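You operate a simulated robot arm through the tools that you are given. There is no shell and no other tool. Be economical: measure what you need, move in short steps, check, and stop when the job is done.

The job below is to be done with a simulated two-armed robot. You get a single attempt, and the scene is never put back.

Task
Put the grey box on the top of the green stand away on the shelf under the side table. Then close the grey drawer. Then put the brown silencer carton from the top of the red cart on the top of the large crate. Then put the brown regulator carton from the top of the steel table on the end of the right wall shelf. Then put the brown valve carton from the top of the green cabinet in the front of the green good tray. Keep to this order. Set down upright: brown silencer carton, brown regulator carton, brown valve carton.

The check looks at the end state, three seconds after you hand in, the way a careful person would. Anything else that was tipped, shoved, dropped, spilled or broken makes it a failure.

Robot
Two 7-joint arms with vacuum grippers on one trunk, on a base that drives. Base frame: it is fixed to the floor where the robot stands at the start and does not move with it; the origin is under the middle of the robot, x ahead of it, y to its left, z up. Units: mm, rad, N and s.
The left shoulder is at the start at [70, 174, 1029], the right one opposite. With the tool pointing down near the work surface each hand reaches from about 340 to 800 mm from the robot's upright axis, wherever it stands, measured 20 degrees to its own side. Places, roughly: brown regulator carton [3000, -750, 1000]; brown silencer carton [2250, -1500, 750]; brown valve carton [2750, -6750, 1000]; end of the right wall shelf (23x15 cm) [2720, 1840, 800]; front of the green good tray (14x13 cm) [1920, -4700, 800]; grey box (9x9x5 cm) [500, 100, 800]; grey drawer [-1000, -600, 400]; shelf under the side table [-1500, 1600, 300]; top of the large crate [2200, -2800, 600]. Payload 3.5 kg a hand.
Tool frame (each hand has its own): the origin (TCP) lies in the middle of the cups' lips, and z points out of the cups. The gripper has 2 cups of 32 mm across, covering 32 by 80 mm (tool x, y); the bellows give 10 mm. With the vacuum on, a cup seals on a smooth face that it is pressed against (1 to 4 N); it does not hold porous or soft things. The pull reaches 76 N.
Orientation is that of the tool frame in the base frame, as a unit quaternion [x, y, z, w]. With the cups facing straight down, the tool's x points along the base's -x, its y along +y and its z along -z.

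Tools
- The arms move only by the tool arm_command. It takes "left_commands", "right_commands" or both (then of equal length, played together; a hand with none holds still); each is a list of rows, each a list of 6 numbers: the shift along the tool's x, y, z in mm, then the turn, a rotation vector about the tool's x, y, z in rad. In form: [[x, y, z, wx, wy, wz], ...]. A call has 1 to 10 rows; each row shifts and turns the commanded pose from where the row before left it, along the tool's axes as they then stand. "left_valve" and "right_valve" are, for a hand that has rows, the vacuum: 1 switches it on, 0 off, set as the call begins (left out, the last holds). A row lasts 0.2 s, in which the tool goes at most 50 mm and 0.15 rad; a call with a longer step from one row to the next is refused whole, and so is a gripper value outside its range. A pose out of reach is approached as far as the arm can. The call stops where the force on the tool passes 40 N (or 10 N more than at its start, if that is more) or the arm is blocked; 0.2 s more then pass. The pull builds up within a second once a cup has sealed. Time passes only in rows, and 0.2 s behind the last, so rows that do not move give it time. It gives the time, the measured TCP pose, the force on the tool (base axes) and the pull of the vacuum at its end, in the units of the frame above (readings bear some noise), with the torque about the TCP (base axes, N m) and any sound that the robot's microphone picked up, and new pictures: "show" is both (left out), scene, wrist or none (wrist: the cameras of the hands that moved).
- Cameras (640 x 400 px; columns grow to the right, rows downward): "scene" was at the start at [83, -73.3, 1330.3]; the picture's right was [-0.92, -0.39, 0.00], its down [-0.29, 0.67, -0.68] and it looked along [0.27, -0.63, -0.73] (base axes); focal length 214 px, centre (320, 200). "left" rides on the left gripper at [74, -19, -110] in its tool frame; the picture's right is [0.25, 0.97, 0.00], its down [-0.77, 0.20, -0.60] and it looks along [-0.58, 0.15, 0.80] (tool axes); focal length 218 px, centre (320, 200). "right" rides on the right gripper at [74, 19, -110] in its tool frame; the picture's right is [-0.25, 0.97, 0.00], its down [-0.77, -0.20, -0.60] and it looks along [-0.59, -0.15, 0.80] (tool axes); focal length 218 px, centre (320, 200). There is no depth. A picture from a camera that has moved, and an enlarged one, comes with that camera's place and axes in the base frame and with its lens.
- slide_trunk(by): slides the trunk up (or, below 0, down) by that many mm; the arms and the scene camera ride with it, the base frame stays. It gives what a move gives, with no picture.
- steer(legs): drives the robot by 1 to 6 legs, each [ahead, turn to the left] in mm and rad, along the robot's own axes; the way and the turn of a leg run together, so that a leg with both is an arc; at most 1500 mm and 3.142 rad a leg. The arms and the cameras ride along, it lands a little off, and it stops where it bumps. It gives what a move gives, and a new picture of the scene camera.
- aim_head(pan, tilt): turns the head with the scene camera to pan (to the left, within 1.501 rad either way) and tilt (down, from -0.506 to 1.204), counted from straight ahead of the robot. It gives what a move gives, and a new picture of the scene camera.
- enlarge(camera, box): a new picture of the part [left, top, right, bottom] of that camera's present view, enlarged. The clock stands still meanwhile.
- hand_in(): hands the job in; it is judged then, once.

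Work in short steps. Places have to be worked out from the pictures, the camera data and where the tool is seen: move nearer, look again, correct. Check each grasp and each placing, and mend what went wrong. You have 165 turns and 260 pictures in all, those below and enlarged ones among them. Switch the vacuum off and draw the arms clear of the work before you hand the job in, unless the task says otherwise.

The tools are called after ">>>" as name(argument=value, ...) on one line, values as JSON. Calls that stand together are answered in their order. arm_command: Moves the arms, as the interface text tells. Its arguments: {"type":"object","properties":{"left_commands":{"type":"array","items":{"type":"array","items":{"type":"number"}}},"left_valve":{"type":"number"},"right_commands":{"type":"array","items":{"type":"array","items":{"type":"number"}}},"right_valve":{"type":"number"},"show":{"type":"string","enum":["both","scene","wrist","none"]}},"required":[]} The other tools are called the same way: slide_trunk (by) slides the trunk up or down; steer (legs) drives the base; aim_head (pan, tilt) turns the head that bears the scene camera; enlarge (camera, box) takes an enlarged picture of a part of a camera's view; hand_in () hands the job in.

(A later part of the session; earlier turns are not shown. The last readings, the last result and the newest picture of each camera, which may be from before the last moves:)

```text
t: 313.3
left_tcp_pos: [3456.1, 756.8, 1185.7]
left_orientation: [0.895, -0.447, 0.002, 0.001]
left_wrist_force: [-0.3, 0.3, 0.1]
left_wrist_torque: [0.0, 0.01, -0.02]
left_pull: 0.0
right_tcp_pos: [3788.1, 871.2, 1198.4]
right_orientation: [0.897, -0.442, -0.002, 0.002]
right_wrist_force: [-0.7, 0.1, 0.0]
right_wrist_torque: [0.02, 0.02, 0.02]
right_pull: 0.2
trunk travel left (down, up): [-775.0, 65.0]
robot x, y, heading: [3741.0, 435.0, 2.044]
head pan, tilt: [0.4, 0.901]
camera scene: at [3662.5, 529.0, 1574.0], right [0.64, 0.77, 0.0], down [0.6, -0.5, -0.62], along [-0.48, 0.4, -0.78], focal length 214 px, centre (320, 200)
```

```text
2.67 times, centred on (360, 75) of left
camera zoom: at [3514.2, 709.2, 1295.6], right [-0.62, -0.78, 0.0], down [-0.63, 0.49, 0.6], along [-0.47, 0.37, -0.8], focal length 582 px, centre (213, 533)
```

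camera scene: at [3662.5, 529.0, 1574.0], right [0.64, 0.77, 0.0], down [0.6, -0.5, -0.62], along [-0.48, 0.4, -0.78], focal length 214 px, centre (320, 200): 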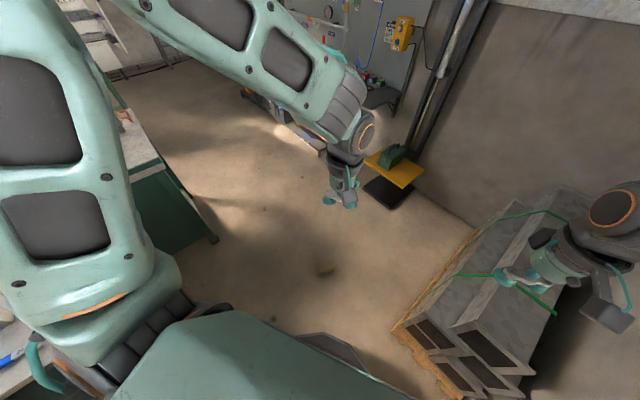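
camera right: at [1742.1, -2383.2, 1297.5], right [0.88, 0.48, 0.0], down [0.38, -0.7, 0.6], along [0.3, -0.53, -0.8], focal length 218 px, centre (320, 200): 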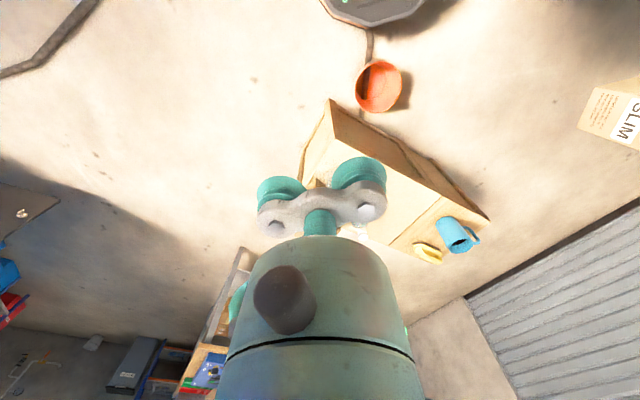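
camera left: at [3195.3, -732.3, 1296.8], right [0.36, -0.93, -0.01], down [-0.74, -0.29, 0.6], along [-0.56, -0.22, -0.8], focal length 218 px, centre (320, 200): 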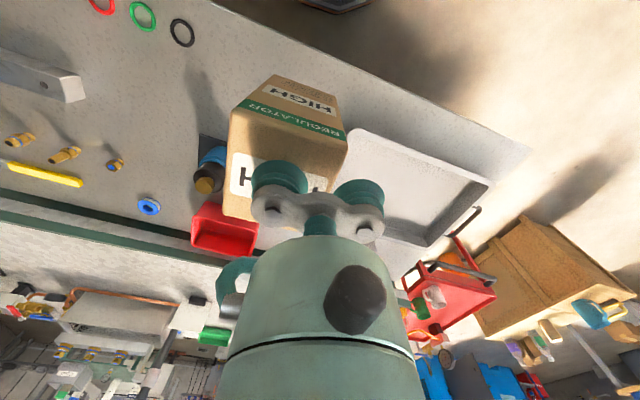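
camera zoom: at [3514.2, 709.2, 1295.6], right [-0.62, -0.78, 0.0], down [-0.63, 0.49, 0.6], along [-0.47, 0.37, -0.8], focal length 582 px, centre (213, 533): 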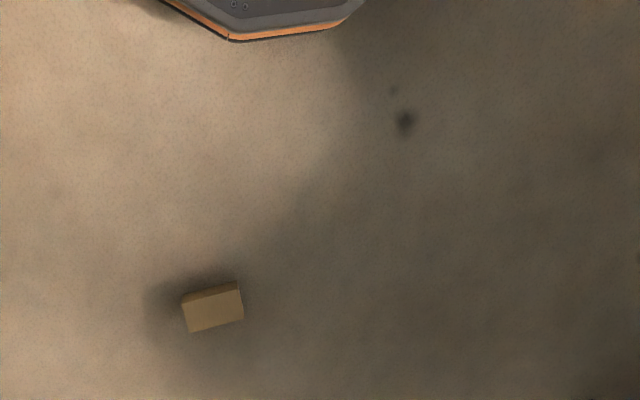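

The carton lies with its long axis at about 66° and its centre at about [3233,940], top face z≈65; the label marks are on its SSW end. It fits both cups lying down, so I'll pick it by this side. I go 80 mm nearer and lower the trunk.

>>> steer(legs=[[80, 0]])

>>> slide_trunk(by=-400)

>>> slide_trunk(by=-330)

>>> aim_head(pan=0.3, tilt=0.8)

```text
t: 314.4
left_tcp_pos: [3423.6, 819.3, 1188.1]
left_orientation: [0.895, -0.447, -0.002, -0.003]
left_wrist_force: [0.0, 0.3, -0.2]
left_wrist_torque: [0.06, 0.05, -0.02]
left_pull: 0.1
right_tcp_pos: [3755.1, 934.8, 1201.9]
right_orientation: [0.897, -0.442, -0.005, -0.001]
right_wrist_force: [0.2, -1.6, -0.3]
right_wrist_torque: [0.05, 0.0, 0.02]
right_pull: 0.1
trunk travel left (down, up): [-775.0, 65.0]
robot x, y, heading: [3702.6, 508.5, 2.046]
head pan, tilt: [0.4, 0.901]
camera scene: at [3630.8, 589.9, 1575.0], right [0.64, 0.77, 0.0], down [0.6, -0.5, -0.63], along [-0.48, 0.4, -0.78], focal length 214 px, centre (320, 200)
```

scene: 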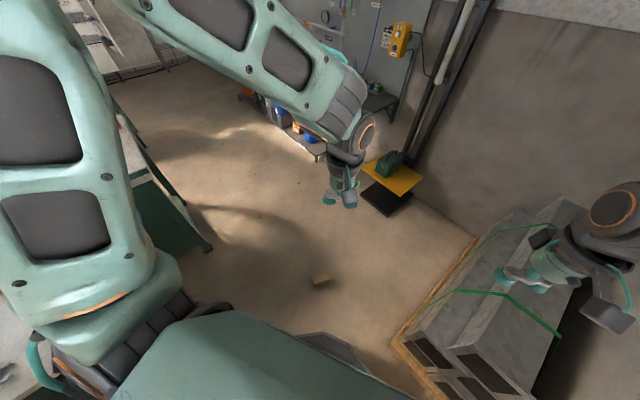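

```text
t: 318.2
left_tcp_pos: [3418.7, 827.9, 785.3]
left_orientation: [0.894, -0.447, 0.001, -0.001]
left_wrist_force: [-0.1, 0.5, -0.6]
left_wrist_torque: [0.01, 0.0, 0.02]
left_pull: 0.0
right_tcp_pos: [3749.5, 940.4, 798.9]
right_orientation: [0.897, -0.443, -0.002, 0.001]
right_wrist_force: [0.1, -0.5, -0.7]
right_wrist_torque: [-0.01, -0.02, -0.03]
right_pull: 0.1
trunk travel left (down, up): [-375.0, 465.0]
robot x, y, heading: [3706.4, 504.0, 2.045]
head pan, tilt: [0.4, 0.901]
```

```text
t: 321.4
left_tcp_pos: [3420.7, 828.5, 454.9]
left_orientation: [0.895, -0.447, 0.001, 0.0]
left_wrist_force: [0.1, -1.2, 0.1]
left_wrist_torque: [0.01, -0.03, -0.02]
left_pull: 0.1
right_tcp_pos: [3751.2, 940.8, 468.5]
right_orientation: [0.896, -0.443, -0.002, 0.002]
right_wrist_force: [-0.1, 0.5, 0.2]
right_wrist_torque: [0.04, -0.02, 0.01]
right_pull: 0.1
trunk travel left (down, up): [-45.0, 795.0]
robot x, y, heading: [3709.9, 505.6, 2.046]
head pan, tilt: [0.4, 0.901]
```

```text
t: 322.1
left_tcp_pos: [3420.3, 827.8, 455.5]
left_orientation: [0.895, -0.447, 0.002, 0.0]
left_wrist_force: [-0.4, -0.5, 0.2]
left_wrist_torque: [0.0, -0.01, 0.01]
left_pull: 0.1
right_tcp_pos: [3751.0, 942.0, 469.2]
right_orientation: [0.896, -0.443, -0.002, 0.001]
right_wrist_force: [0.8, 0.2, 0.4]
right_wrist_torque: [-0.02, -0.01, -0.03]
right_pull: 0.0
trunk travel left (down, up): [-45.0, 795.0]
robot x, y, heading: [3705.1, 507.3, 2.044]
head pan, tilt: [0.3, 0.799]
camera scene: at [3627.3, 608.8, 851.9], right [0.71, 0.7, 0.0], down [0.5, -0.51, -0.7], along [-0.49, 0.5, -0.72], focal length 214 px, centre (320, 200)
```

scene: 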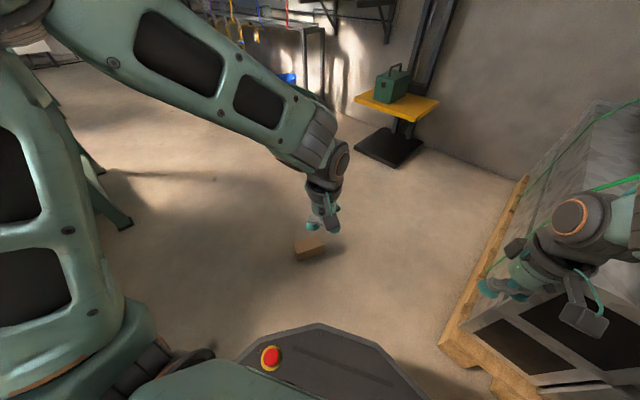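

I align the hand with the carton's long axis and move above it.

>>> arm_command(left_commands=[[0, 0, 0, 0, 0, -0.126], [0, 0, 0, 0, 0, -0.126], [0, 0, 0, 0, 0, -0.126], [0, 0, 0, 0, 0, -0.126], [-43, -5, 20, 0, 0, 0], [-43, -5, 20, 0, 0, 0], [-43, -5, 20, 0, 0, 0], [-43, -5, 20, 0, 0, 0], [-44, -5, 20, 0, 0, 0], [0, 0, 0, 0, 0, 0]], show="wrist")

>>> enlarge(camera="left", box=[220, 40, 420, 165])

```text
t: 324.3
left_tcp_pos: [3231.9, 940.4, 354.5]
left_orientation: [0.978, -0.21, 0.002, 0.0]
left_wrist_force: [-0.2, -0.5, 0.3]
left_wrist_torque: [0.01, 0.01, -0.02]
left_pull: 0.1
right_tcp_pos: [3749.7, 941.4, 468.3]
right_orientation: [0.897, -0.442, -0.001, 0.002]
right_wrist_force: [-0.8, -0.1, 0.4]
right_wrist_torque: [0.0, 0.03, -0.02]
right_pull: 0.0
trunk travel left (down, up): [-45.0, 795.0]
robot x, y, heading: [3702.6, 505.4, 2.045]
head pan, tilt: [0.3, 0.799]
camera left: at [3306.4, 926.6, 465.0], right [-0.17, -0.99, 0.0], down [-0.79, 0.13, 0.6], along [-0.59, 0.1, -0.8], focal length 218 px, centre (320, 200)
```

left: 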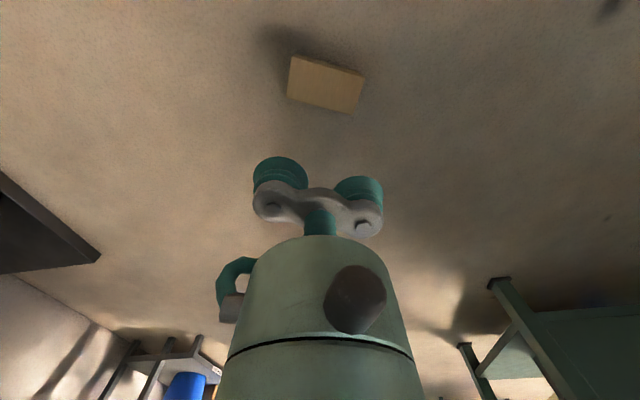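

```text
3.20 times, centred on (320, 102) of left
camera zoom: at [3306.4, 926.6, 465.0], right [-0.17, -0.99, 0.0], down [-0.79, 0.13, 0.6], along [-0.59, 0.1, -0.8], focal length 698 px, centre (320, 512)
```

zoom: 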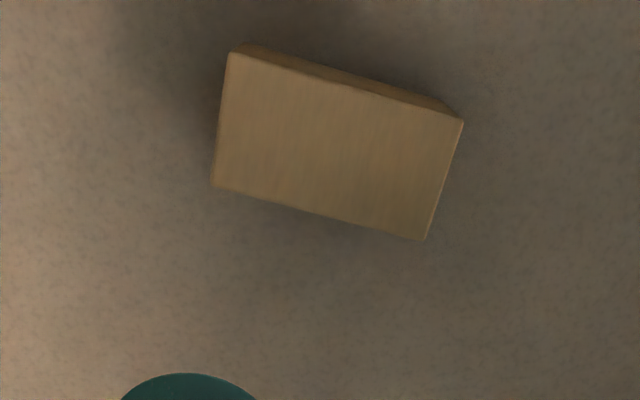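

The carton's upper face is 120×60 mm, centred at [3238,931]. I shift by about 10 mm and go down with vacuum on.

>>> arm_command(left_commands=[[9.6, 5.5, 30, 0, 0, 0], [0, 0, 45, 0, 0, 0], [0, 0, 45, 0, 0, 0], [0, 0, 45, 0, 0, 0], [0, 0, 45, 0, 0, 0], [0, 0, 40, 0, 0, 0], [0, 0, 18, 0, 0, 0], [0, 0, 5, 0, 0, 0], [0, 0, 0, 0, 0, 0]], left_valve=1, show="wrist")

```text
t: 326.3
left_tcp_pos: [3240.3, 928.4, 80.8]
left_orientation: [0.978, -0.21, 0.002, 0.001]
left_wrist_force: [0.6, -0.5, -0.6]
left_wrist_torque: [0.01, -0.02, -0.02]
left_pull: 0.0
right_tcp_pos: [3751.1, 942.0, 468.6]
right_orientation: [0.897, -0.442, -0.002, 0.002]
right_wrist_force: [-0.3, -0.8, -0.1]
right_wrist_torque: [0.03, -0.01, -0.01]
right_pull: 0.1
trunk travel left (down, up): [-45.0, 795.0]
robot x, y, heading: [3704.5, 505.0, 2.043]
head pan, tilt: [0.3, 0.799]
camera left: at [3313.6, 915.7, 192.0], right [-0.17, -0.99, 0.0], down [-0.79, 0.13, 0.6], along [-0.59, 0.1, -0.8], focal length 218 px, centre (320, 200)
```

left: 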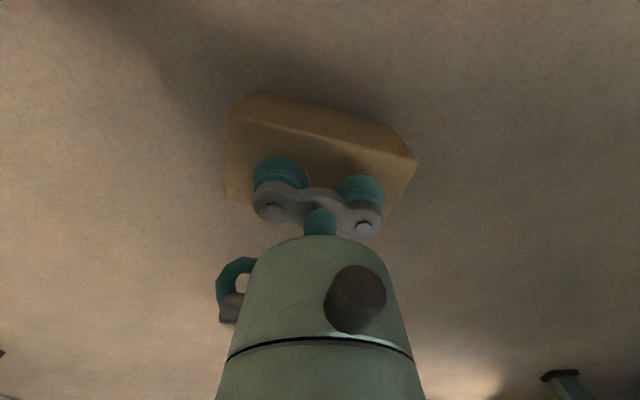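

Centred. I creep to contact.

>>> arm_command(left_commands=[[0, 0, 5, 0, 0, 0], [0, 0, 5, 0, 0, 0], [0, 0, 4, 0, 0, 0], [0, 0, 4, 0, 0, 0], [0, 0, 3, 0, 0, 0], [0, 0, 0, 0, 0, 0], [0, 0, 0, 0, 0, 0]], show="none")

```text
t: 327.2
left_tcp_pos: [3240.8, 928.5, 70.5]
left_orientation: [0.978, -0.208, 0.001, 0.0]
left_wrist_force: [5.3, -9.6, 24.3]
left_wrist_torque: [0.14, 0.06, -0.14]
left_pull: 75.9
right_tcp_pos: [3750.7, 939.9, 470.0]
right_orientation: [0.897, -0.443, -0.004, 0.001]
right_wrist_force: [-0.9, -0.3, -0.5]
right_wrist_torque: [0.01, -0.03, 0.0]
right_pull: 0.0
trunk travel left (down, up): [-45.0, 795.0]
robot x, y, heading: [3707.0, 506.2, 2.053]
head pan, tilt: [0.3, 0.799]
stopped in row 4 (left hand): the force on the tool passed its limit at 46 N (the readings are from after the stop); the commanded pose is now the measured one
```

Both cups hold (76 N). I lift the carton and raise the trunk.

>>> arm_command(left_commands=[[0, 0, -5, 0, 0, 0], [0, 0, -15, 0, 0, 0], [0, 0, -30, 0, 0, 0], [0, 0, -45, 0, 0, 0], [0, 0, -45, 0, 0, 0], [0, 0, -45, 0, 0, 0], [0, 0, -45, 0, 0, 0], [0, 0, -45, 0, 0, 0]], show="none")

>>> slide_trunk(by=400)

>>> aim_head(pan=0.3, tilt=0.6)

```text
t: 329.0
left_tcp_pos: [3240.2, 928.4, 342.1]
left_orientation: [0.978, -0.209, 0.003, 0.002]
left_wrist_force: [0.4, 0.3, -4.2]
left_wrist_torque: [0.0, -0.03, -0.01]
left_pull: 75.6
right_tcp_pos: [3750.6, 941.4, 468.2]
right_orientation: [0.897, -0.442, -0.002, 0.002]
right_wrist_force: [0.2, -0.4, 0.2]
right_wrist_torque: [0.0, -0.02, -0.03]
right_pull: 0.1
trunk travel left (down, up): [-45.0, 795.0]
robot x, y, heading: [3705.9, 505.5, 2.049]
head pan, tilt: [0.3, 0.799]
```

```text
t: 332.9
left_tcp_pos: [3239.7, 929.6, 742.7]
left_orientation: [0.978, -0.21, 0.003, 0.002]
left_wrist_force: [0.6, -0.4, -3.2]
left_wrist_torque: [0.01, 0.03, -0.01]
left_pull: 75.2
right_tcp_pos: [3750.2, 941.0, 867.6]
right_orientation: [0.897, -0.442, -0.002, 0.002]
right_wrist_force: [-1.4, -0.9, -0.3]
right_wrist_torque: [-0.01, 0.02, -0.01]
right_pull: 0.1
trunk travel left (down, up): [-445.0, 395.0]
robot x, y, heading: [3704.3, 506.8, 2.051]
head pan, tilt: [0.3, 0.799]
```

```text
t: 333.6
left_tcp_pos: [3240.4, 929.0, 742.3]
left_orientation: [0.978, -0.209, 0.003, 0.001]
left_wrist_force: [-0.1, -0.6, -5.2]
left_wrist_torque: [-0.04, -0.01, 0.02]
left_pull: 75.1
right_tcp_pos: [3750.4, 940.3, 867.4]
right_orientation: [0.897, -0.443, -0.002, 0.003]
right_wrist_force: [-0.2, 0.0, 0.0]
right_wrist_torque: [0.01, -0.02, 0.02]
right_pull: 0.2
trunk travel left (down, up): [-445.0, 395.0]
robot x, y, heading: [3708.1, 509.1, 2.05]
head pan, tilt: [0.3, 0.6]
camera scene: at [3621.8, 614.3, 1268.7], right [0.71, 0.7, 0.0], down [0.4, -0.4, -0.82], along [-0.58, 0.59, -0.57], focal length 214 px, centre (320, 200)
```

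scene: 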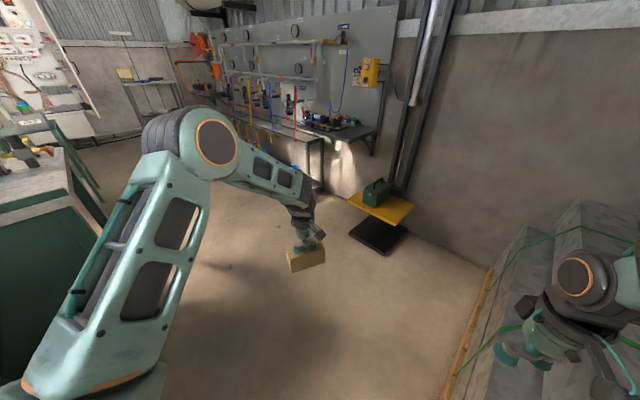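

I enlarge to see which end of the carton bears the top label.

>>> enlarge(camera="scene", box=[264, 220, 360, 280])

>>> enlarge(camera="scene", box=[250, 80, 410, 180])

```text
6.67 times, centred on (312, 250) of scene
camera zoom: at [3621.8, 614.3, 1268.7], right [0.71, 0.7, 0.0], down [0.4, -0.4, -0.82], along [-0.58, 0.59, -0.57], focal length 1430 px, centre (373, -133)
```

zoom: 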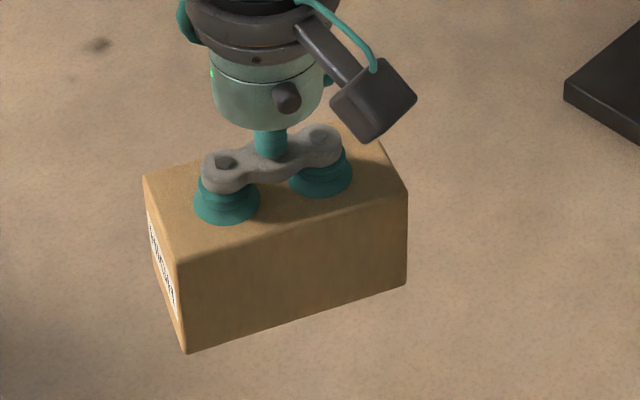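

```text
4.00 times, centred on (330, 130) of scene
camera zoom: at [3621.8, 614.3, 1268.7], right [0.71, 0.7, 0.0], down [0.4, -0.4, -0.82], along [-0.58, 0.59, -0.57], focal length 858 px, centre (280, 480)
```

zoom: 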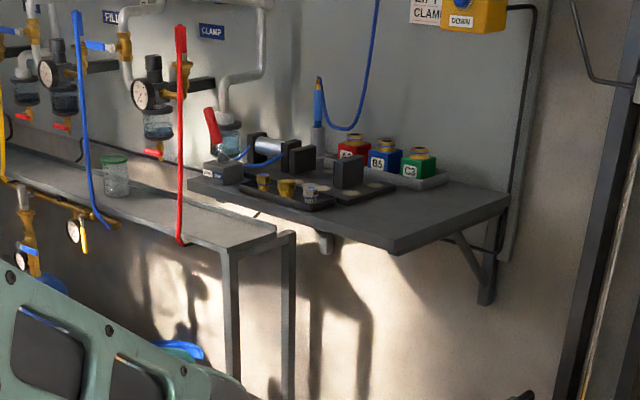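

The white top label ("HIGH") is on the end toward tool +y. To set it upright I must roll the hand 90° about tool x so that this end points up. First I turn the hand's yaw to a convenient direction.

>>> arm_command(left_commands=[[0, 0, 0, 0, 0, 0.145], [0, 0, 0, 0, 0, 0.145], [0, 0, 0, 0, 0, 0.145], [0, 0, 0, 0, 0, 0.145], [0, 0, 0, 0, 0, 0.145], [0, 0, 0, 0, 0, 0.145], [0, 0, 0, 0, 0, 0.145], [0, 0, 0, 0, 0, 0.145], [0, 0, 0, 0, 0, 0.145], [0, 0, 0, 0, 0, 0.145]], show="none")

>>> arm_command(left_commands=[[0, 0, 0, -0.13, 0, 0], [0, 0, 0, -0.13, 0, 0], [0, 0, 0, -0.13, 0, 0], [0, 0, 0, -0.13, 0, 0], [0, 0, 0, -0.13, 0, 0], [0, 0, 0, -0.13, 0, 0]], show="scene")

```text
t: 335.8
left_tcp_pos: [3240.5, 928.8, 742.6]
left_orientation: [-0.592, 0.806, -0.003, 0.001]
left_wrist_force: [-0.2, -0.2, -4.6]
left_wrist_torque: [-0.01, 0.02, 0.01]
left_pull: 75.7
right_tcp_pos: [3749.6, 941.0, 868.8]
right_orientation: [0.897, -0.442, -0.002, 0.002]
right_wrist_force: [-0.6, 0.5, 0.8]
right_wrist_torque: [0.02, 0.02, 0.01]
right_pull: 0.0
trunk travel left (down, up): [-445.0, 395.0]
robot x, y, heading: [3705.7, 502.9, 2.049]
head pan, tilt: [0.3, 0.6]
```

```text
t: 337.2
left_tcp_pos: [3229.3, 919.2, 730.5]
left_orientation: [-0.567, 0.739, 0.286, -0.222]
left_wrist_force: [0.0, -0.4, -4.9]
left_wrist_torque: [-0.04, -0.12, 0.0]
left_pull: 75.8
right_tcp_pos: [3751.1, 941.0, 868.1]
right_orientation: [0.897, -0.443, -0.002, 0.003]
right_wrist_force: [0.0, -1.1, 0.1]
right_wrist_torque: [-0.01, 0.02, 0.01]
right_pull: 0.2
trunk travel left (down, up): [-445.0, 395.0]
robot x, y, heading: [3707.5, 506.7, 2.054]
head pan, tilt: [0.3, 0.6]
camera scene: at [3623.2, 614.8, 1268.9], right [0.71, 0.7, 0.0], down [0.4, -0.4, -0.83], along [-0.58, 0.59, -0.56], focal length 214 px, centre (320, 200)
```

scene: 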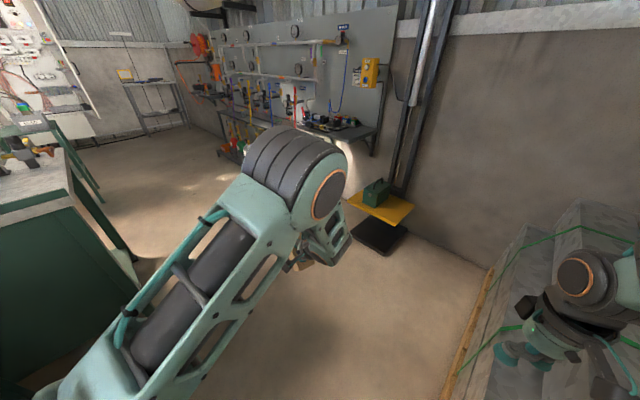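

The roll works. I continue to the full 90°.

>>> arm_command(left_commands=[[0, 0, 0, -0.13, 0, 0], [0, 0, 0, -0.13, 0, 0], [0, 0, 0, -0.13, 0, 0], [0, 0, 0, -0.13, 0, 0], [0, 0, 0, -0.13, 0, 0], [0, 0, 0, -0.14, 0, 0], [0, 0, 0, 0, 0, 0]], show="both")

```text
t: 338.8
left_tcp_pos: [3168.2, 949.6, 758.2]
left_orientation: [-0.421, 0.573, 0.566, -0.416]
left_wrist_force: [1.0, -0.6, -4.1]
left_wrist_torque: [-0.05, -0.15, -0.02]
left_pull: 75.8
left hand out of reach, approached as far as the arm can: row 5, 6
right_tcp_pos: [3751.1, 941.5, 868.0]
right_orientation: [0.897, -0.442, -0.002, 0.003]
right_wrist_force: [0.4, -0.3, 0.0]
right_wrist_torque: [-0.02, -0.02, -0.04]
right_pull: 0.0
trunk travel left (down, up): [-445.0, 395.0]
robot x, y, heading: [3704.3, 506.4, 2.054]
head pan, tilt: [0.3, 0.6]
camera scene: at [3622.7, 614.0, 1268.9], right [0.71, 0.7, 0.0], down [0.4, -0.4, -0.83], along [-0.58, 0.59, -0.56], focal length 214 px, centre (320, 200)
camera left: at [3251.4, 845.2, 740.4], right [-0.09, -0.24, 0.97], down [0.8, 0.56, 0.21], along [-0.59, 0.8, 0.14], focal length 218 px, centre (320, 200)
```

scene: 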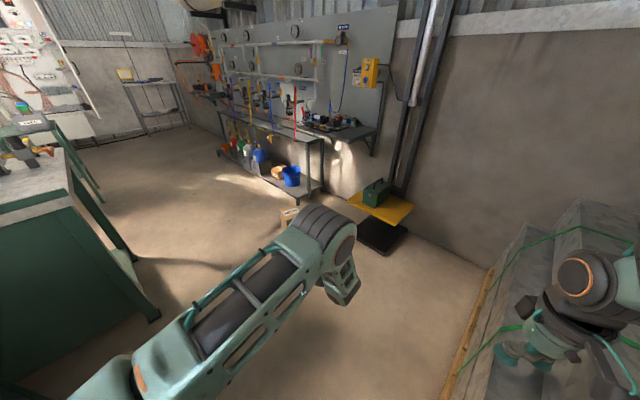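
left: 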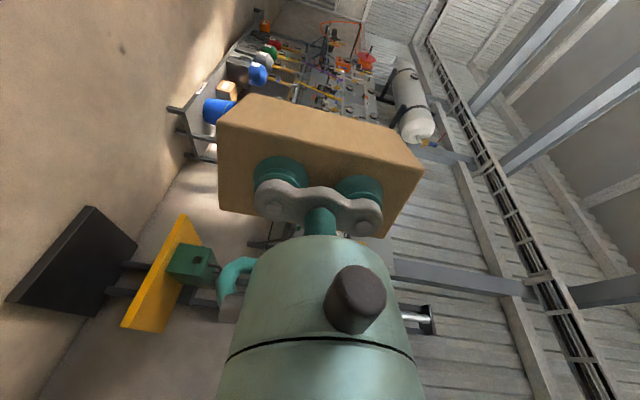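

The carton is now upright in the hand (tool y points up). I zoom to verify that its top label is on top.

>>> enlarge(camera="scene", box=[256, 190, 320, 230])

```text
10.00 times, centred on (288, 210) of scene
camera zoom: at [3622.7, 614.0, 1268.9], right [0.71, 0.7, 0.0], down [0.4, -0.4, -0.83], along [-0.58, 0.59, -0.56], focal length 2145 px, centre (640, 100)
```

zoom: 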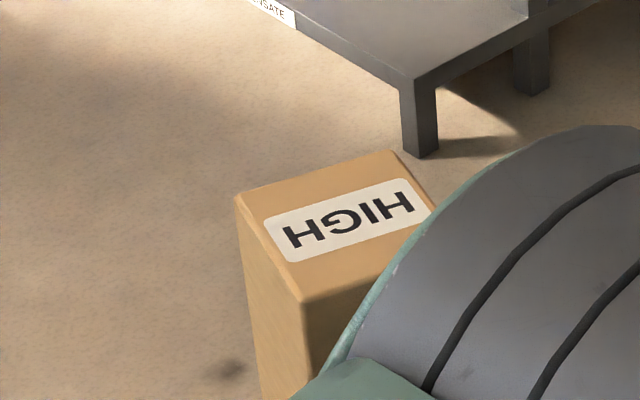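

"HIGH" is on top. I pull the hand in, raise the trunk so the carton rides above shelf items, then drive west at y≈700–945 and turn to heading ≈0.78, so that the hand points to +y.

>>> arm_command(left_commands=[[24, 0, -24, 0, 0, 0], [24, 0, -24, 0, 0, 0], [24, 0, -24, 0, 0, 0], [0, 0, 0, 0, 0, 0]], show="none")

>>> slide_trunk(by=240)

>>> steer(legs=[[0, 0.4], [0, 0.394], [500, 0], [500, 0], [480, 0]])

```text
t: 339.8
left_tcp_pos: [3148.7, 881.8, 774.0]
left_orientation: [-0.421, 0.573, 0.566, -0.417]
left_wrist_force: [-0.3, -0.3, -4.3]
left_wrist_torque: [-0.04, -0.2, 0.01]
left_pull: 75.5
left hand out of reach, approached as far as the arm can: row 1, 2, 3
right_tcp_pos: [3750.0, 942.2, 867.9]
right_orientation: [0.897, -0.442, -0.001, 0.003]
right_wrist_force: [0.3, -0.5, -0.3]
right_wrist_torque: [-0.01, 0.01, -0.02]
right_pull: 0.1
trunk travel left (down, up): [-445.0, 395.0]
robot x, y, heading: [3705.1, 507.9, 2.052]
head pan, tilt: [0.3, 0.6]
```

```text
t: 342.3
left_tcp_pos: [3152.3, 882.3, 1017.0]
left_orientation: [-0.419, 0.572, 0.566, -0.419]
left_wrist_force: [-0.3, 0.3, -4.6]
left_wrist_torque: [-0.04, -0.17, -0.02]
left_pull: 76.3
right_tcp_pos: [3756.2, 944.1, 1107.8]
right_orientation: [0.897, -0.443, -0.003, 0.004]
right_wrist_force: [-1.0, 0.1, -0.3]
right_wrist_torque: [0.02, -0.02, 0.01]
right_pull: 0.0
trunk travel left (down, up): [-685.0, 155.0]
robot x, y, heading: [3708.7, 504.8, 2.049]
head pan, tilt: [0.3, 0.6]
```

```text
t: 345.0
left_tcp_pos: [3020.7, 326.0, 978.7]
left_orientation: [0.631, -0.373, -0.376, 0.568]
left_wrist_force: [0.5, -1.2, -3.2]
left_wrist_torque: [0.05, -0.16, -0.1]
left_pull: 75.5
right_tcp_pos: [3419.6, 774.5, 1115.0]
right_orientation: [0.996, -0.079, 0.014, -0.034]
right_wrist_force: [-1.2, 1.0, 0.4]
right_wrist_torque: [0.01, -0.03, 0.02]
right_pull: 0.1
trunk travel left (down, up): [-685.0, 155.0]
robot x, y, heading: [3707.9, 510.8, 2.799]
head pan, tilt: [0.3, 0.6]
stopped in leg 2: the robot was blocked; the commanded pose is now the measured one
camera scene: at [3566.5, 515.6, 1508.4], right [0.04, 1.0, 0.01], down [0.57, -0.02, -0.82], along [-0.82, 0.04, -0.57], focal length 214 px, centre (320, 200)
```

scene: 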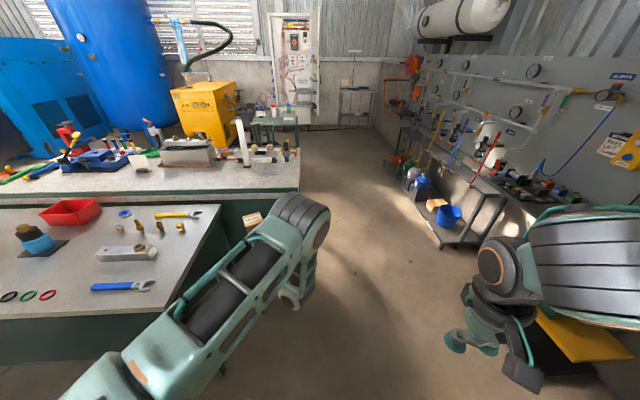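

A turn was blocked near heading 2.80, but the carton is still held, and this heading nearly fits my route. I go straight ahead a little and check.

>>> steer(legs=[[250, 0]])

>>> aim_head(pan=1.4, tilt=0.9)

```text
t: 346.8
left_tcp_pos: [2790.0, 431.3, 989.5]
left_orientation: [0.622, -0.375, -0.378, 0.574]
left_wrist_force: [-0.5, 0.0, -5.1]
left_wrist_torque: [0.05, -0.19, -0.07]
left_pull: 75.9
right_tcp_pos: [3192.3, 877.7, 1112.2]
right_orientation: [0.996, -0.081, 0.011, -0.025]
right_wrist_force: [0.6, -0.4, 0.5]
right_wrist_torque: [0.05, -0.01, -0.04]
right_pull: 0.2
trunk travel left (down, up): [-685.0, 155.0]
robot x, y, heading: [3472.5, 590.1, 2.79]
head pan, tilt: [0.3, 0.6]
camera scene: at [3347.0, 641.2, 1511.3], right [0.05, 1.0, -0.02], down [0.56, -0.04, -0.83], along [-0.83, 0.03, -0.56], focal length 214 px, centre (320, 200)
```

scene: 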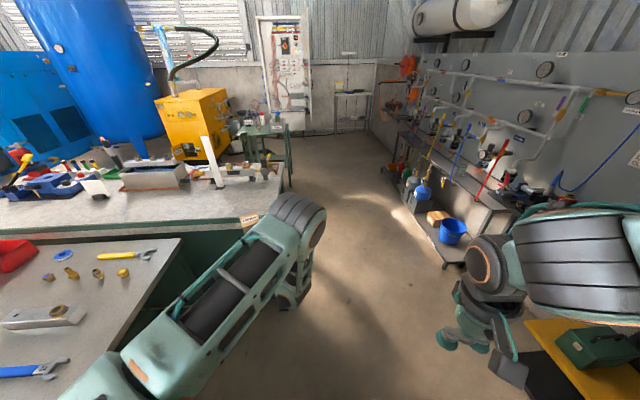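

```text
t: 348.1
left_tcp_pos: [2779.9, 407.7, 977.0]
left_orientation: [0.63, -0.374, -0.379, 0.565]
left_wrist_force: [0.3, -0.8, -3.9]
left_wrist_torque: [0.04, -0.16, -0.05]
left_pull: 75.3
right_tcp_pos: [3180.8, 850.9, 1114.3]
right_orientation: [0.996, -0.081, 0.015, -0.036]
right_wrist_force: [0.2, 0.6, -0.7]
right_wrist_torque: [-0.02, 0.02, -0.01]
right_pull: 0.1
trunk travel left (down, up): [-685.0, 155.0]
robot x, y, heading: [3472.4, 588.4, 2.794]
head pan, tilt: [1.4, 0.901]
camera scene: at [3387.2, 545.7, 1484.2], right [-0.87, 0.5, 0.0], down [0.39, 0.68, -0.62], along [-0.31, -0.54, -0.78], focal length 214 px, centre (320, 200)
```

scene: 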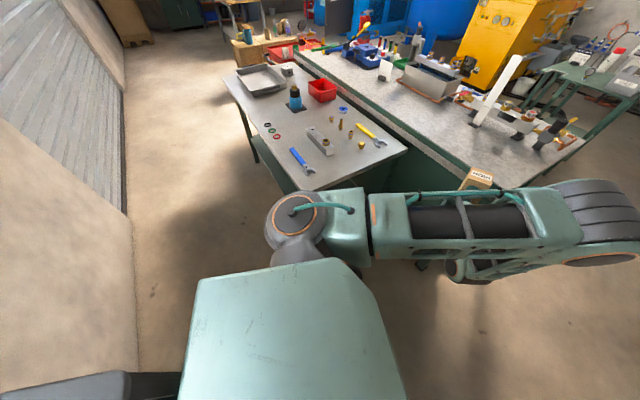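

Everything is intact. I raise the trunk for clearance, go on at a heading of 2.6, then turn via the free north-east side and reverse into place, so the carton doesn't sweep over the wall rack.

>>> slide_trunk(by=110)

>>> steer(legs=[[0, -0.19], [300, 0], [300, 0]])

>>> steer(legs=[[0, -0.6], [0, -0.6], [0, -0.6], [0, -0.6], [0, -0.7]])

```text
t: 349.6
left_tcp_pos: [2782.6, 411.4, 1087.0]
left_orientation: [0.63, -0.373, -0.378, 0.567]
left_wrist_force: [-0.1, -0.2, -4.1]
left_wrist_torque: [0.04, -0.16, -0.03]
left_pull: 76.1
right_tcp_pos: [3183.3, 856.2, 1223.0]
right_orientation: [0.996, -0.081, 0.014, -0.034]
right_wrist_force: [0.4, 0.5, 0.0]
right_wrist_torque: [-0.04, 0.0, -0.03]
right_pull: 0.0
trunk travel left (down, up): [-795.0, 45.0]
robot x, y, heading: [3467.5, 590.7, 2.793]
head pan, tilt: [1.4, 0.901]
```

```text
t: 354.0
left_tcp_pos: [2244.6, 856.2, 1087.6]
left_orientation: [0.591, -0.433, -0.432, 0.526]
left_wrist_force: [0.1, -0.7, -4.3]
left_wrist_torque: [0.04, -0.22, -0.05]
left_pull: 75.2
right_tcp_pos: [2725.3, 1213.3, 1224.3]
right_orientation: [0.984, -0.176, 0.018, -0.034]
right_wrist_force: [-0.8, 0.1, 0.1]
right_wrist_torque: [-0.03, 0.0, 0.01]
right_pull: 0.0
trunk travel left (down, up): [-795.0, 45.0]
robot x, y, heading: [2950.4, 905.4, 2.603]
head pan, tilt: [1.4, 0.901]
camera scene: at [2867.7, 875.0, 1594.7], right [-0.75, 0.66, 0.0], down [0.51, 0.59, -0.62], along [-0.41, -0.47, -0.78], focal length 214 px, centre (320, 200)
```

scene: 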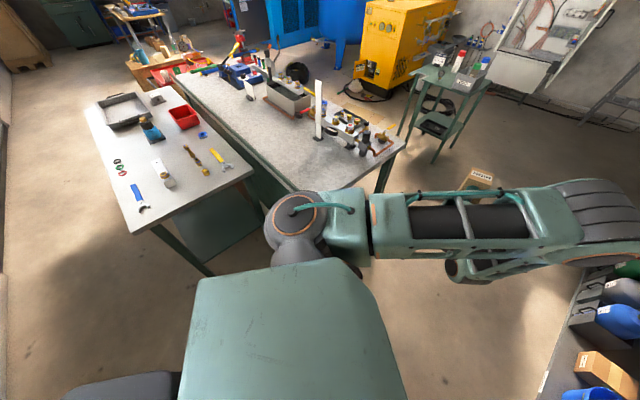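

```text
t: 362.9
left_tcp_pos: [3664.3, 982.1, 1085.9]
left_orientation: [0.419, 0.601, 0.535, 0.42]
left_wrist_force: [-0.9, 0.3, -4.2]
left_wrist_torque: [-0.03, 0.2, -0.06]
left_pull: 75.4
right_tcp_pos: [3200.2, 604.0, 1224.9]
right_orientation: [0.156, 0.987, -0.036, -0.017]
right_wrist_force: [-0.4, 0.2, 0.3]
right_wrist_torque: [0.01, -0.02, -0.02]
right_pull: 0.0
trunk travel left (down, up): [-795.0, 45.0]
robot x, y, heading: [2951.7, 903.1, -0.501]
head pan, tilt: [1.4, 0.901]
camera scene: at [3046.7, 937.2, 1594.1], right [0.78, -0.62, 0.0], down [-0.49, -0.61, -0.62], along [0.39, 0.49, -0.78], focal length 214 px, centre (320, 200)
```

scene: 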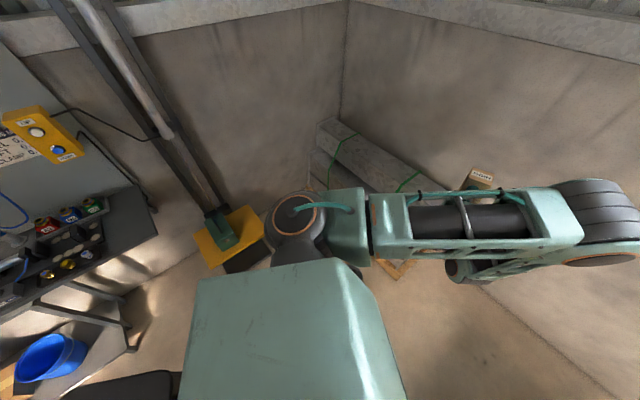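

The turn went well with the carton held. I reverse into place and swing left the last part.

>>> steer(legs=[[-415, 0], [0, 0.5], [0, 0.5]])

>>> aim_head(pan=0.9, tilt=0.6)

```text
t: 368.3
left_tcp_pos: [2914.4, 1727.0, 1096.4]
left_orientation: [0.084, 0.724, 0.676, 0.109]
left_wrist_force: [1.4, 0.8, -4.6]
left_wrist_torque: [-0.16, 0.05, -0.1]
left_pull: 75.6
right_tcp_pos: [2985.0, 1129.7, 1224.4]
right_orientation: [-0.338, 0.941, -0.031, 0.0]
right_wrist_force: [-0.5, 0.7, 0.3]
right_wrist_torque: [-0.03, -0.04, 0.0]
right_pull: 0.1
trunk travel left (down, up): [-795.0, 45.0]
robot x, y, heading: [2590.2, 1103.2, 0.505]
head pan, tilt: [1.4, 0.901]
camera scene: at [2634.6, 1157.6, 1598.8], right [0.95, 0.32, -0.01], down [0.25, -0.73, -0.64], along [-0.21, 0.61, -0.77], focal length 214 px, centre (320, 200)
```

scene: 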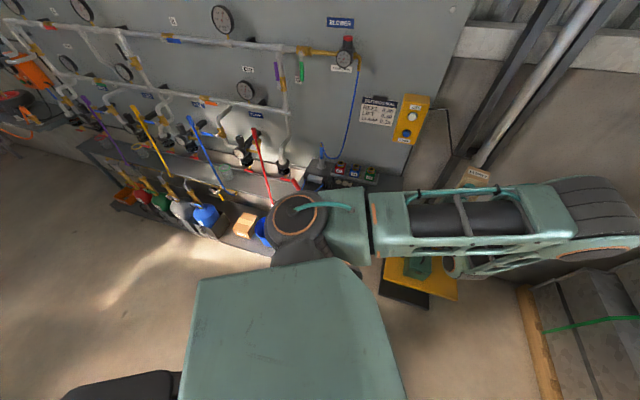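

```text
t: 369.2
left_tcp_pos: [2890.9, 1767.4, 1073.9]
left_orientation: [0.074, 0.736, 0.663, 0.117]
left_wrist_force: [-0.5, 0.6, -4.4]
left_wrist_torque: [-0.19, 0.08, -0.04]
left_pull: 75.3
right_tcp_pos: [2958.3, 1177.8, 1226.5]
right_orientation: [-0.339, 0.939, -0.053, 0.003]
right_wrist_force: [-0.2, 0.5, 0.2]
right_wrist_torque: [-0.03, 0.0, 0.0]
right_pull: 0.1
trunk travel left (down, up): [-795.0, 45.0]
robot x, y, heading: [2590.8, 1103.6, 0.504]
head pan, tilt: [0.901, 0.6]
camera scene: at [2644.4, 1227.7, 1617.9], right [0.99, -0.16, 0.01], down [-0.09, -0.56, -0.82], along [0.14, 0.81, -0.57], focal length 214 px, centre (320, 200)
```

scene: 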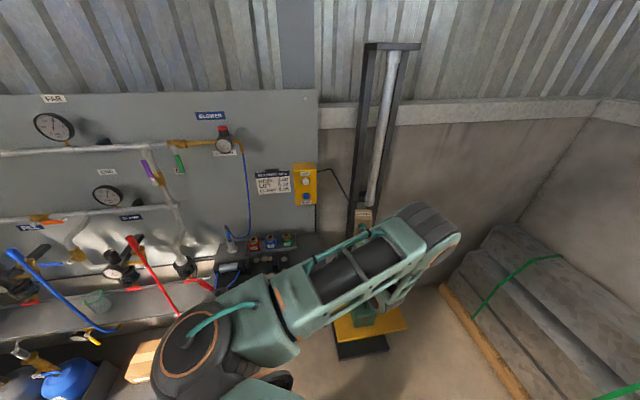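

The hand is nearly at the shelf, held high. I turn the last 0.27 rad.

>>> steer(legs=[[0, 0.14], [0, 0.13]])

>>> aim_head(pan=0.6, tilt=0.65)

```text
t: 370.8
left_tcp_pos: [2725.7, 1801.2, 1089.6]
left_orientation: [-0.019, 0.732, 0.681, 0.022]
left_wrist_force: [0.7, 0.4, -4.8]
left_wrist_torque: [-0.22, 0.03, -0.09]
left_pull: 76.0
right_tcp_pos: [2949.7, 1246.8, 1225.8]
right_orientation: [-0.461, 0.887, -0.037, 0.007]
right_wrist_force: [-0.3, 0.4, 0.0]
right_wrist_torque: [-0.03, -0.01, -0.01]
right_pull: 0.0
trunk travel left (down, up): [-795.0, 45.0]
robot x, y, heading: [2591.8, 1103.3, 0.772]
head pan, tilt: [0.901, 0.6]
camera scene: at [2636.4, 1207.1, 1621.4], right [0.99, 0.1, -0.01], down [0.05, -0.55, -0.83], along [-0.09, 0.83, -0.55], focal length 214 px, centre (320, 200)
```

scene: 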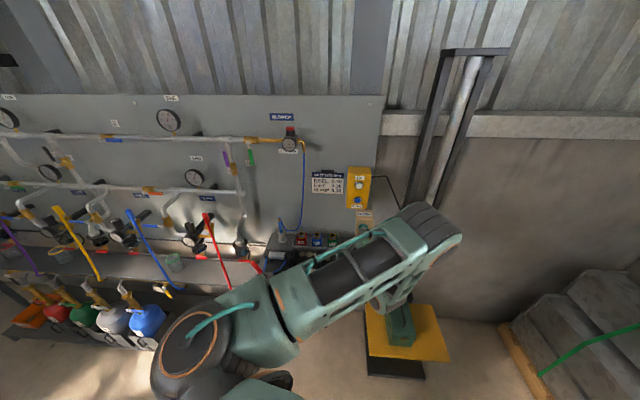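

```text
t: 371.6
left_tcp_pos: [2703.9, 1823.1, 1074.7]
left_orientation: [-0.024, 0.739, 0.673, 0.028]
left_wrist_force: [-0.2, -1.1, -4.1]
left_wrist_torque: [-0.26, 0.0, -0.05]
left_pull: 75.4
right_tcp_pos: [2923.8, 1271.3, 1224.9]
right_orientation: [-0.462, 0.885, -0.051, 0.008]
right_wrist_force: [0.6, -0.3, 0.0]
right_wrist_torque: [0.05, 0.03, 0.04]
right_pull: 0.1
trunk travel left (down, up): [-795.0, 45.0]
robot x, y, heading: [2589.5, 1100.6, 0.775]
head pan, tilt: [0.6, 0.649]
camera scene: at [2661.7, 1206.9, 1616.6], right [0.98, -0.2, -0.01], down [-0.13, -0.58, -0.8], along [0.15, 0.79, -0.6], focal length 214 px, centre (320, 200)
```

scene: 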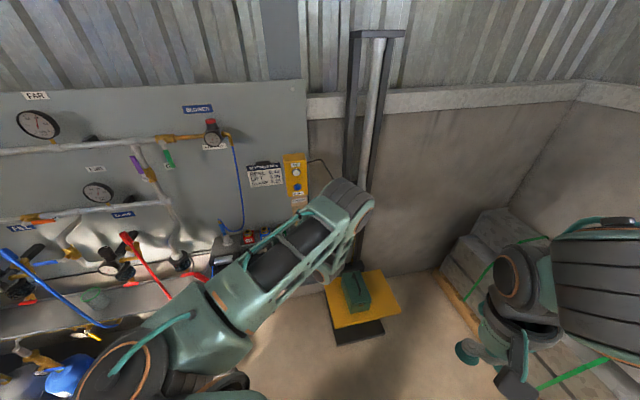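

TCP is at [2704,1823,1075], with a tilt of ~0.09 rad. I level the carton, shift slightly and come down part of the way.

>>> arm_command(left_commands=[[-5, 0, -9, -0.046, 0, 0.036], [-5, 0, -9, -0.047, 0, 0.037], [0, -25, 0, 0, 0, 0], [0, -25, 0, 0, 0, 0], [0, -25, 0, 0, 0, 0], [0, 0, 0, 0, 0, 0]], show="both")

```text
t: 373.0
left_tcp_pos: [2712.6, 1808.4, 999.6]
left_orientation: [0.0, 0.709, 0.706, 0.003]
left_wrist_force: [-0.9, -0.7, -4.8]
left_wrist_torque: [-0.22, 0.03, -0.05]
left_pull: 75.3
right_tcp_pos: [2921.6, 1275.7, 1228.2]
right_orientation: [-0.461, 0.886, -0.053, 0.011]
right_wrist_force: [0.2, 0.2, 0.3]
right_wrist_torque: [0.01, 0.03, 0.01]
right_pull: 0.1
trunk travel left (down, up): [-795.0, 45.0]
robot x, y, heading: [2591.0, 1099.5, 0.773]
head pan, tilt: [0.6, 0.649]
camera scene: at [2637.4, 1231.9, 1613.9], right [0.98, -0.2, 0.01], down [-0.11, -0.6, -0.79], along [0.16, 0.78, -0.61], focal length 214 px, centre (320, 200)
camera left: at [2636.6, 1698.1, 980.6], right [-0.26, 0.01, 0.97], down [0.77, -0.61, 0.21], along [0.59, 0.8, 0.15], focal length 218 px, centre (320, 200)
```

scene: 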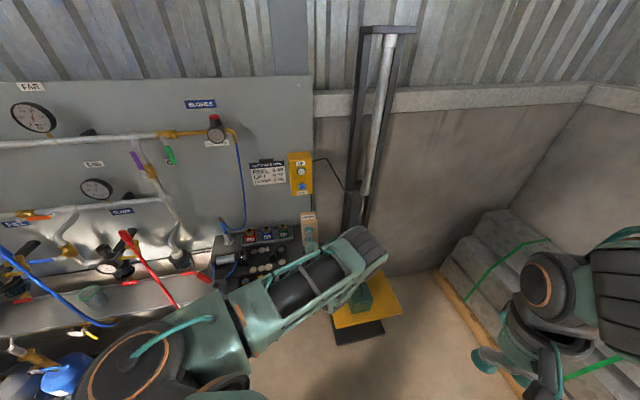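
left: 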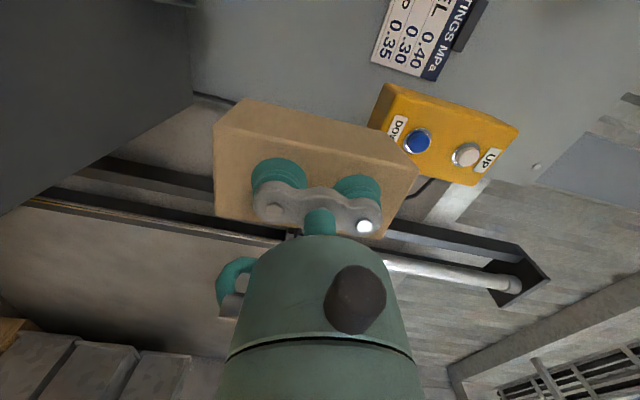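

Level now. I enlarge the shelf area to place it precisely.

>>> enlarge(camera="scene", box=[200, 190, 360, 290])

>>> enlarge(camera="left", box=[0, 0, 320, 200])

```text
4.00 times, centred on (280, 240) of scene
camera zoom: at [2637.4, 1231.9, 1613.9], right [0.98, -0.2, 0.01], down [-0.11, -0.6, -0.79], along [0.16, 0.78, -0.61], focal length 858 px, centre (480, 40)
```

zoom: 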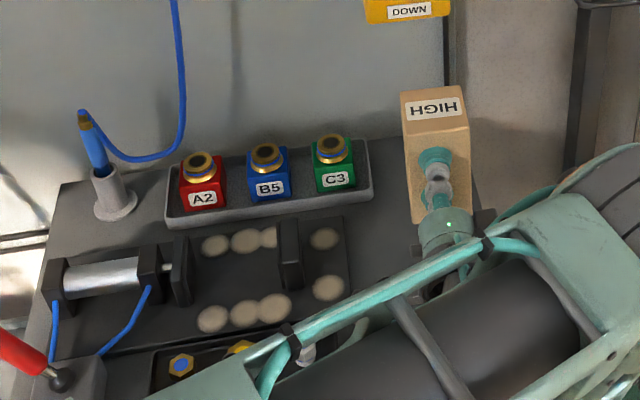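

```text
2.00 times, centred on (160, 100) of left
camera zoom: at [2636.6, 1698.1, 980.6], right [-0.26, 0.01, 0.97], down [0.77, -0.61, 0.21], along [0.59, 0.8, 0.15], focal length 436 px, centre (640, 400)
```

zoom: 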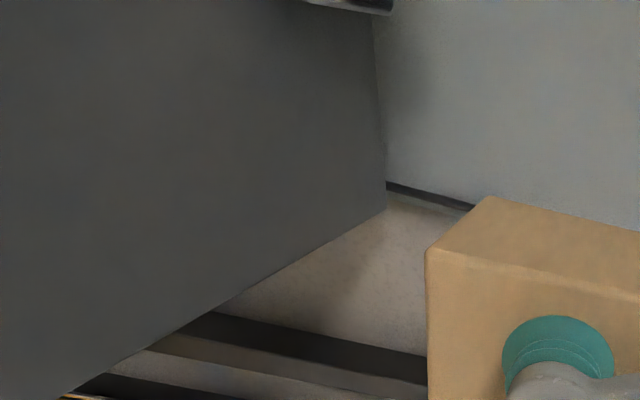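

Free space at the shelf end is about x 2660–2775. I shift the carton to x≈2702 and nearer the front, so that the hand body stays off the shelf, then lower most of the way.

>>> arm_command(left_commands=[[10, 0, -40, 0, 0, 0], [0, -25, 0, 0, 0, 0], [0, -25, 0, 0, 0, 0], [0, -25, 0, 0, 0, 0], [0, -15, 0, 0, 0, 0], [0, 0, 0, 0, 0, 0]], show="both")

>>> enlarge(camera="scene", box=[200, 190, 360, 290])

```text
t: 374.4
left_tcp_pos: [2716.0, 1757.3, 918.0]
left_orientation: [0.006, 0.704, 0.71, 0.0]
left_wrist_force: [0.5, -0.9, -4.7]
left_wrist_torque: [-0.21, 0.02, -0.02]
left_pull: 75.7
left hand out of reach, approached as far as the arm can: row 1
right_tcp_pos: [2939.3, 1256.7, 1225.6]
right_orientation: [-0.46, 0.887, -0.043, 0.006]
right_wrist_force: [0.6, -0.6, -0.1]
right_wrist_torque: [0.02, 0.06, -0.01]
right_pull: 0.0
trunk travel left (down, up): [-795.0, 45.0]
robot x, y, heading: [2592.8, 1097.2, 0.769]
head pan, tilt: [0.6, 0.649]
camera scene: at [2650.8, 1217.7, 1614.8], right [0.98, -0.2, 0.0], down [-0.12, -0.59, -0.8], along [0.16, 0.78, -0.6], focal length 214 px, centre (320, 200)
camera left: at [2640.7, 1647.4, 898.3], right [-0.25, -0.01, 0.97], down [0.77, -0.61, 0.19], along [0.59, 0.79, 0.16], focal length 218 px, centre (320, 200)
```

scene: 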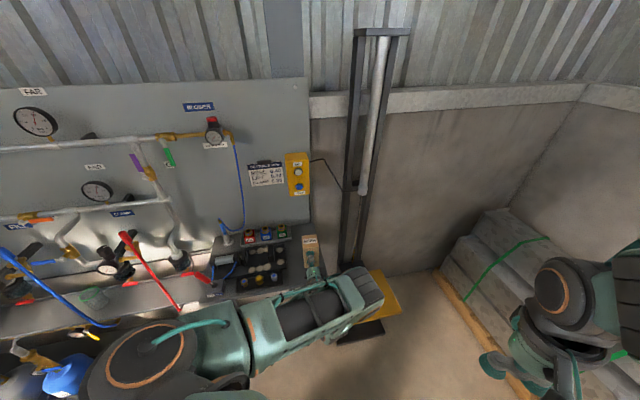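
left: 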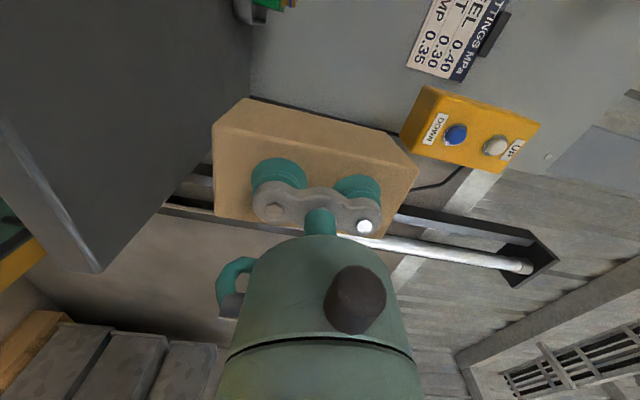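

```text
4.00 times, centred on (280, 240) of scene
camera zoom: at [2650.8, 1217.7, 1614.8], right [0.98, -0.2, 0.0], down [-0.12, -0.59, -0.8], along [0.16, 0.78, -0.6], focal length 858 px, centre (480, 40)
```

zoom: 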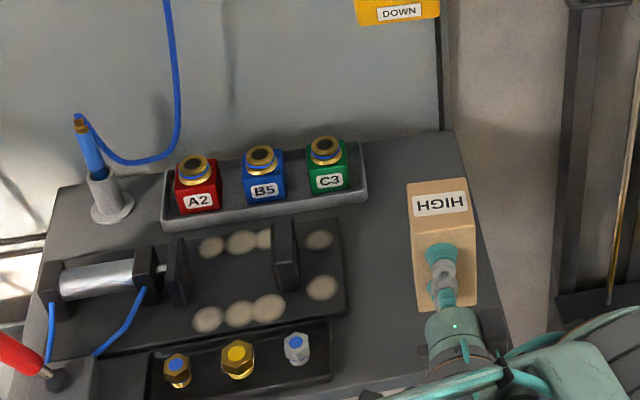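

Shelf: front edge y≈1727, end x≈2785, z≈800; the carton is level and well placed. I push it 15 mm further in and lower with the trunk.

>>> arm_command(left_commands=[[0, 0, 15, 0, 0, 0], [0, 0, 0, 0, 0, 0]], show="none")

>>> slide_trunk(by=-30)

>>> slide_trunk(by=-10)

>>> slide_trunk(by=-6)

```text
t: 375.0
left_tcp_pos: [2708.3, 1779.4, 915.2]
left_orientation: [0.003, 0.706, 0.709, 0.001]
left_wrist_force: [0.3, -1.4, -3.2]
left_wrist_torque: [-0.22, 0.03, -0.07]
left_pull: 75.7
right_tcp_pos: [2931.2, 1266.8, 1226.1]
right_orientation: [-0.461, 0.886, -0.048, 0.009]
right_wrist_force: [0.7, 0.4, 0.3]
right_wrist_torque: [0.04, 0.04, -0.02]
right_pull: 0.0
trunk travel left (down, up): [-795.0, 45.0]
robot x, y, heading: [2585.4, 1101.7, 0.775]
head pan, tilt: [0.6, 0.649]
```

```text
t: 375.8
left_tcp_pos: [2713.4, 1775.0, 886.8]
left_orientation: [0.004, 0.704, 0.71, 0.001]
left_wrist_force: [0.6, 0.4, -3.9]
left_wrist_torque: [-0.24, 0.0, -0.1]
left_pull: 75.9
right_tcp_pos: [2937.4, 1260.4, 1197.4]
right_orientation: [-0.46, 0.887, -0.044, 0.009]
right_wrist_force: [0.5, -1.2, 1.0]
right_wrist_torque: [0.02, 0.01, -0.01]
right_pull: 0.0
trunk travel left (down, up): [-765.0, 75.0]
robot x, y, heading: [2590.7, 1097.3, 0.768]
head pan, tilt: [0.6, 0.649]
```

```text
t: 376.3
left_tcp_pos: [2715.6, 1774.1, 878.5]
left_orientation: [0.005, 0.703, 0.711, 0.0]
left_wrist_force: [-0.3, 0.3, -5.1]
left_wrist_torque: [-0.24, 0.04, -0.04]
left_pull: 75.0
right_tcp_pos: [2938.9, 1258.1, 1185.5]
right_orientation: [-0.46, 0.887, -0.043, 0.009]
right_wrist_force: [0.9, -0.5, 0.8]
right_wrist_torque: [0.03, 0.01, -0.03]
right_pull: 0.0
trunk travel left (down, up): [-755.0, 85.0]
robot x, y, heading: [2588.5, 1100.9, 0.769]
head pan, tilt: [0.6, 0.649]
```

```text
t: 376.9
left_tcp_pos: [2714.7, 1775.5, 871.7]
left_orientation: [0.005, 0.704, 0.71, -0.001]
left_wrist_force: [0.6, -0.4, -3.9]
left_wrist_torque: [-0.22, 0.07, -0.02]
left_pull: 75.6
right_tcp_pos: [2937.7, 1259.3, 1180.3]
right_orientation: [-0.46, 0.887, -0.044, 0.008]
right_wrist_force: [0.1, -0.8, 0.7]
right_wrist_torque: [0.0, 0.02, -0.04]
right_pull: 0.0
trunk travel left (down, up): [-749.0, 91.0]
robot x, y, heading: [2590.3, 1101.0, 0.771]
head pan, tilt: [0.6, 0.649]
```

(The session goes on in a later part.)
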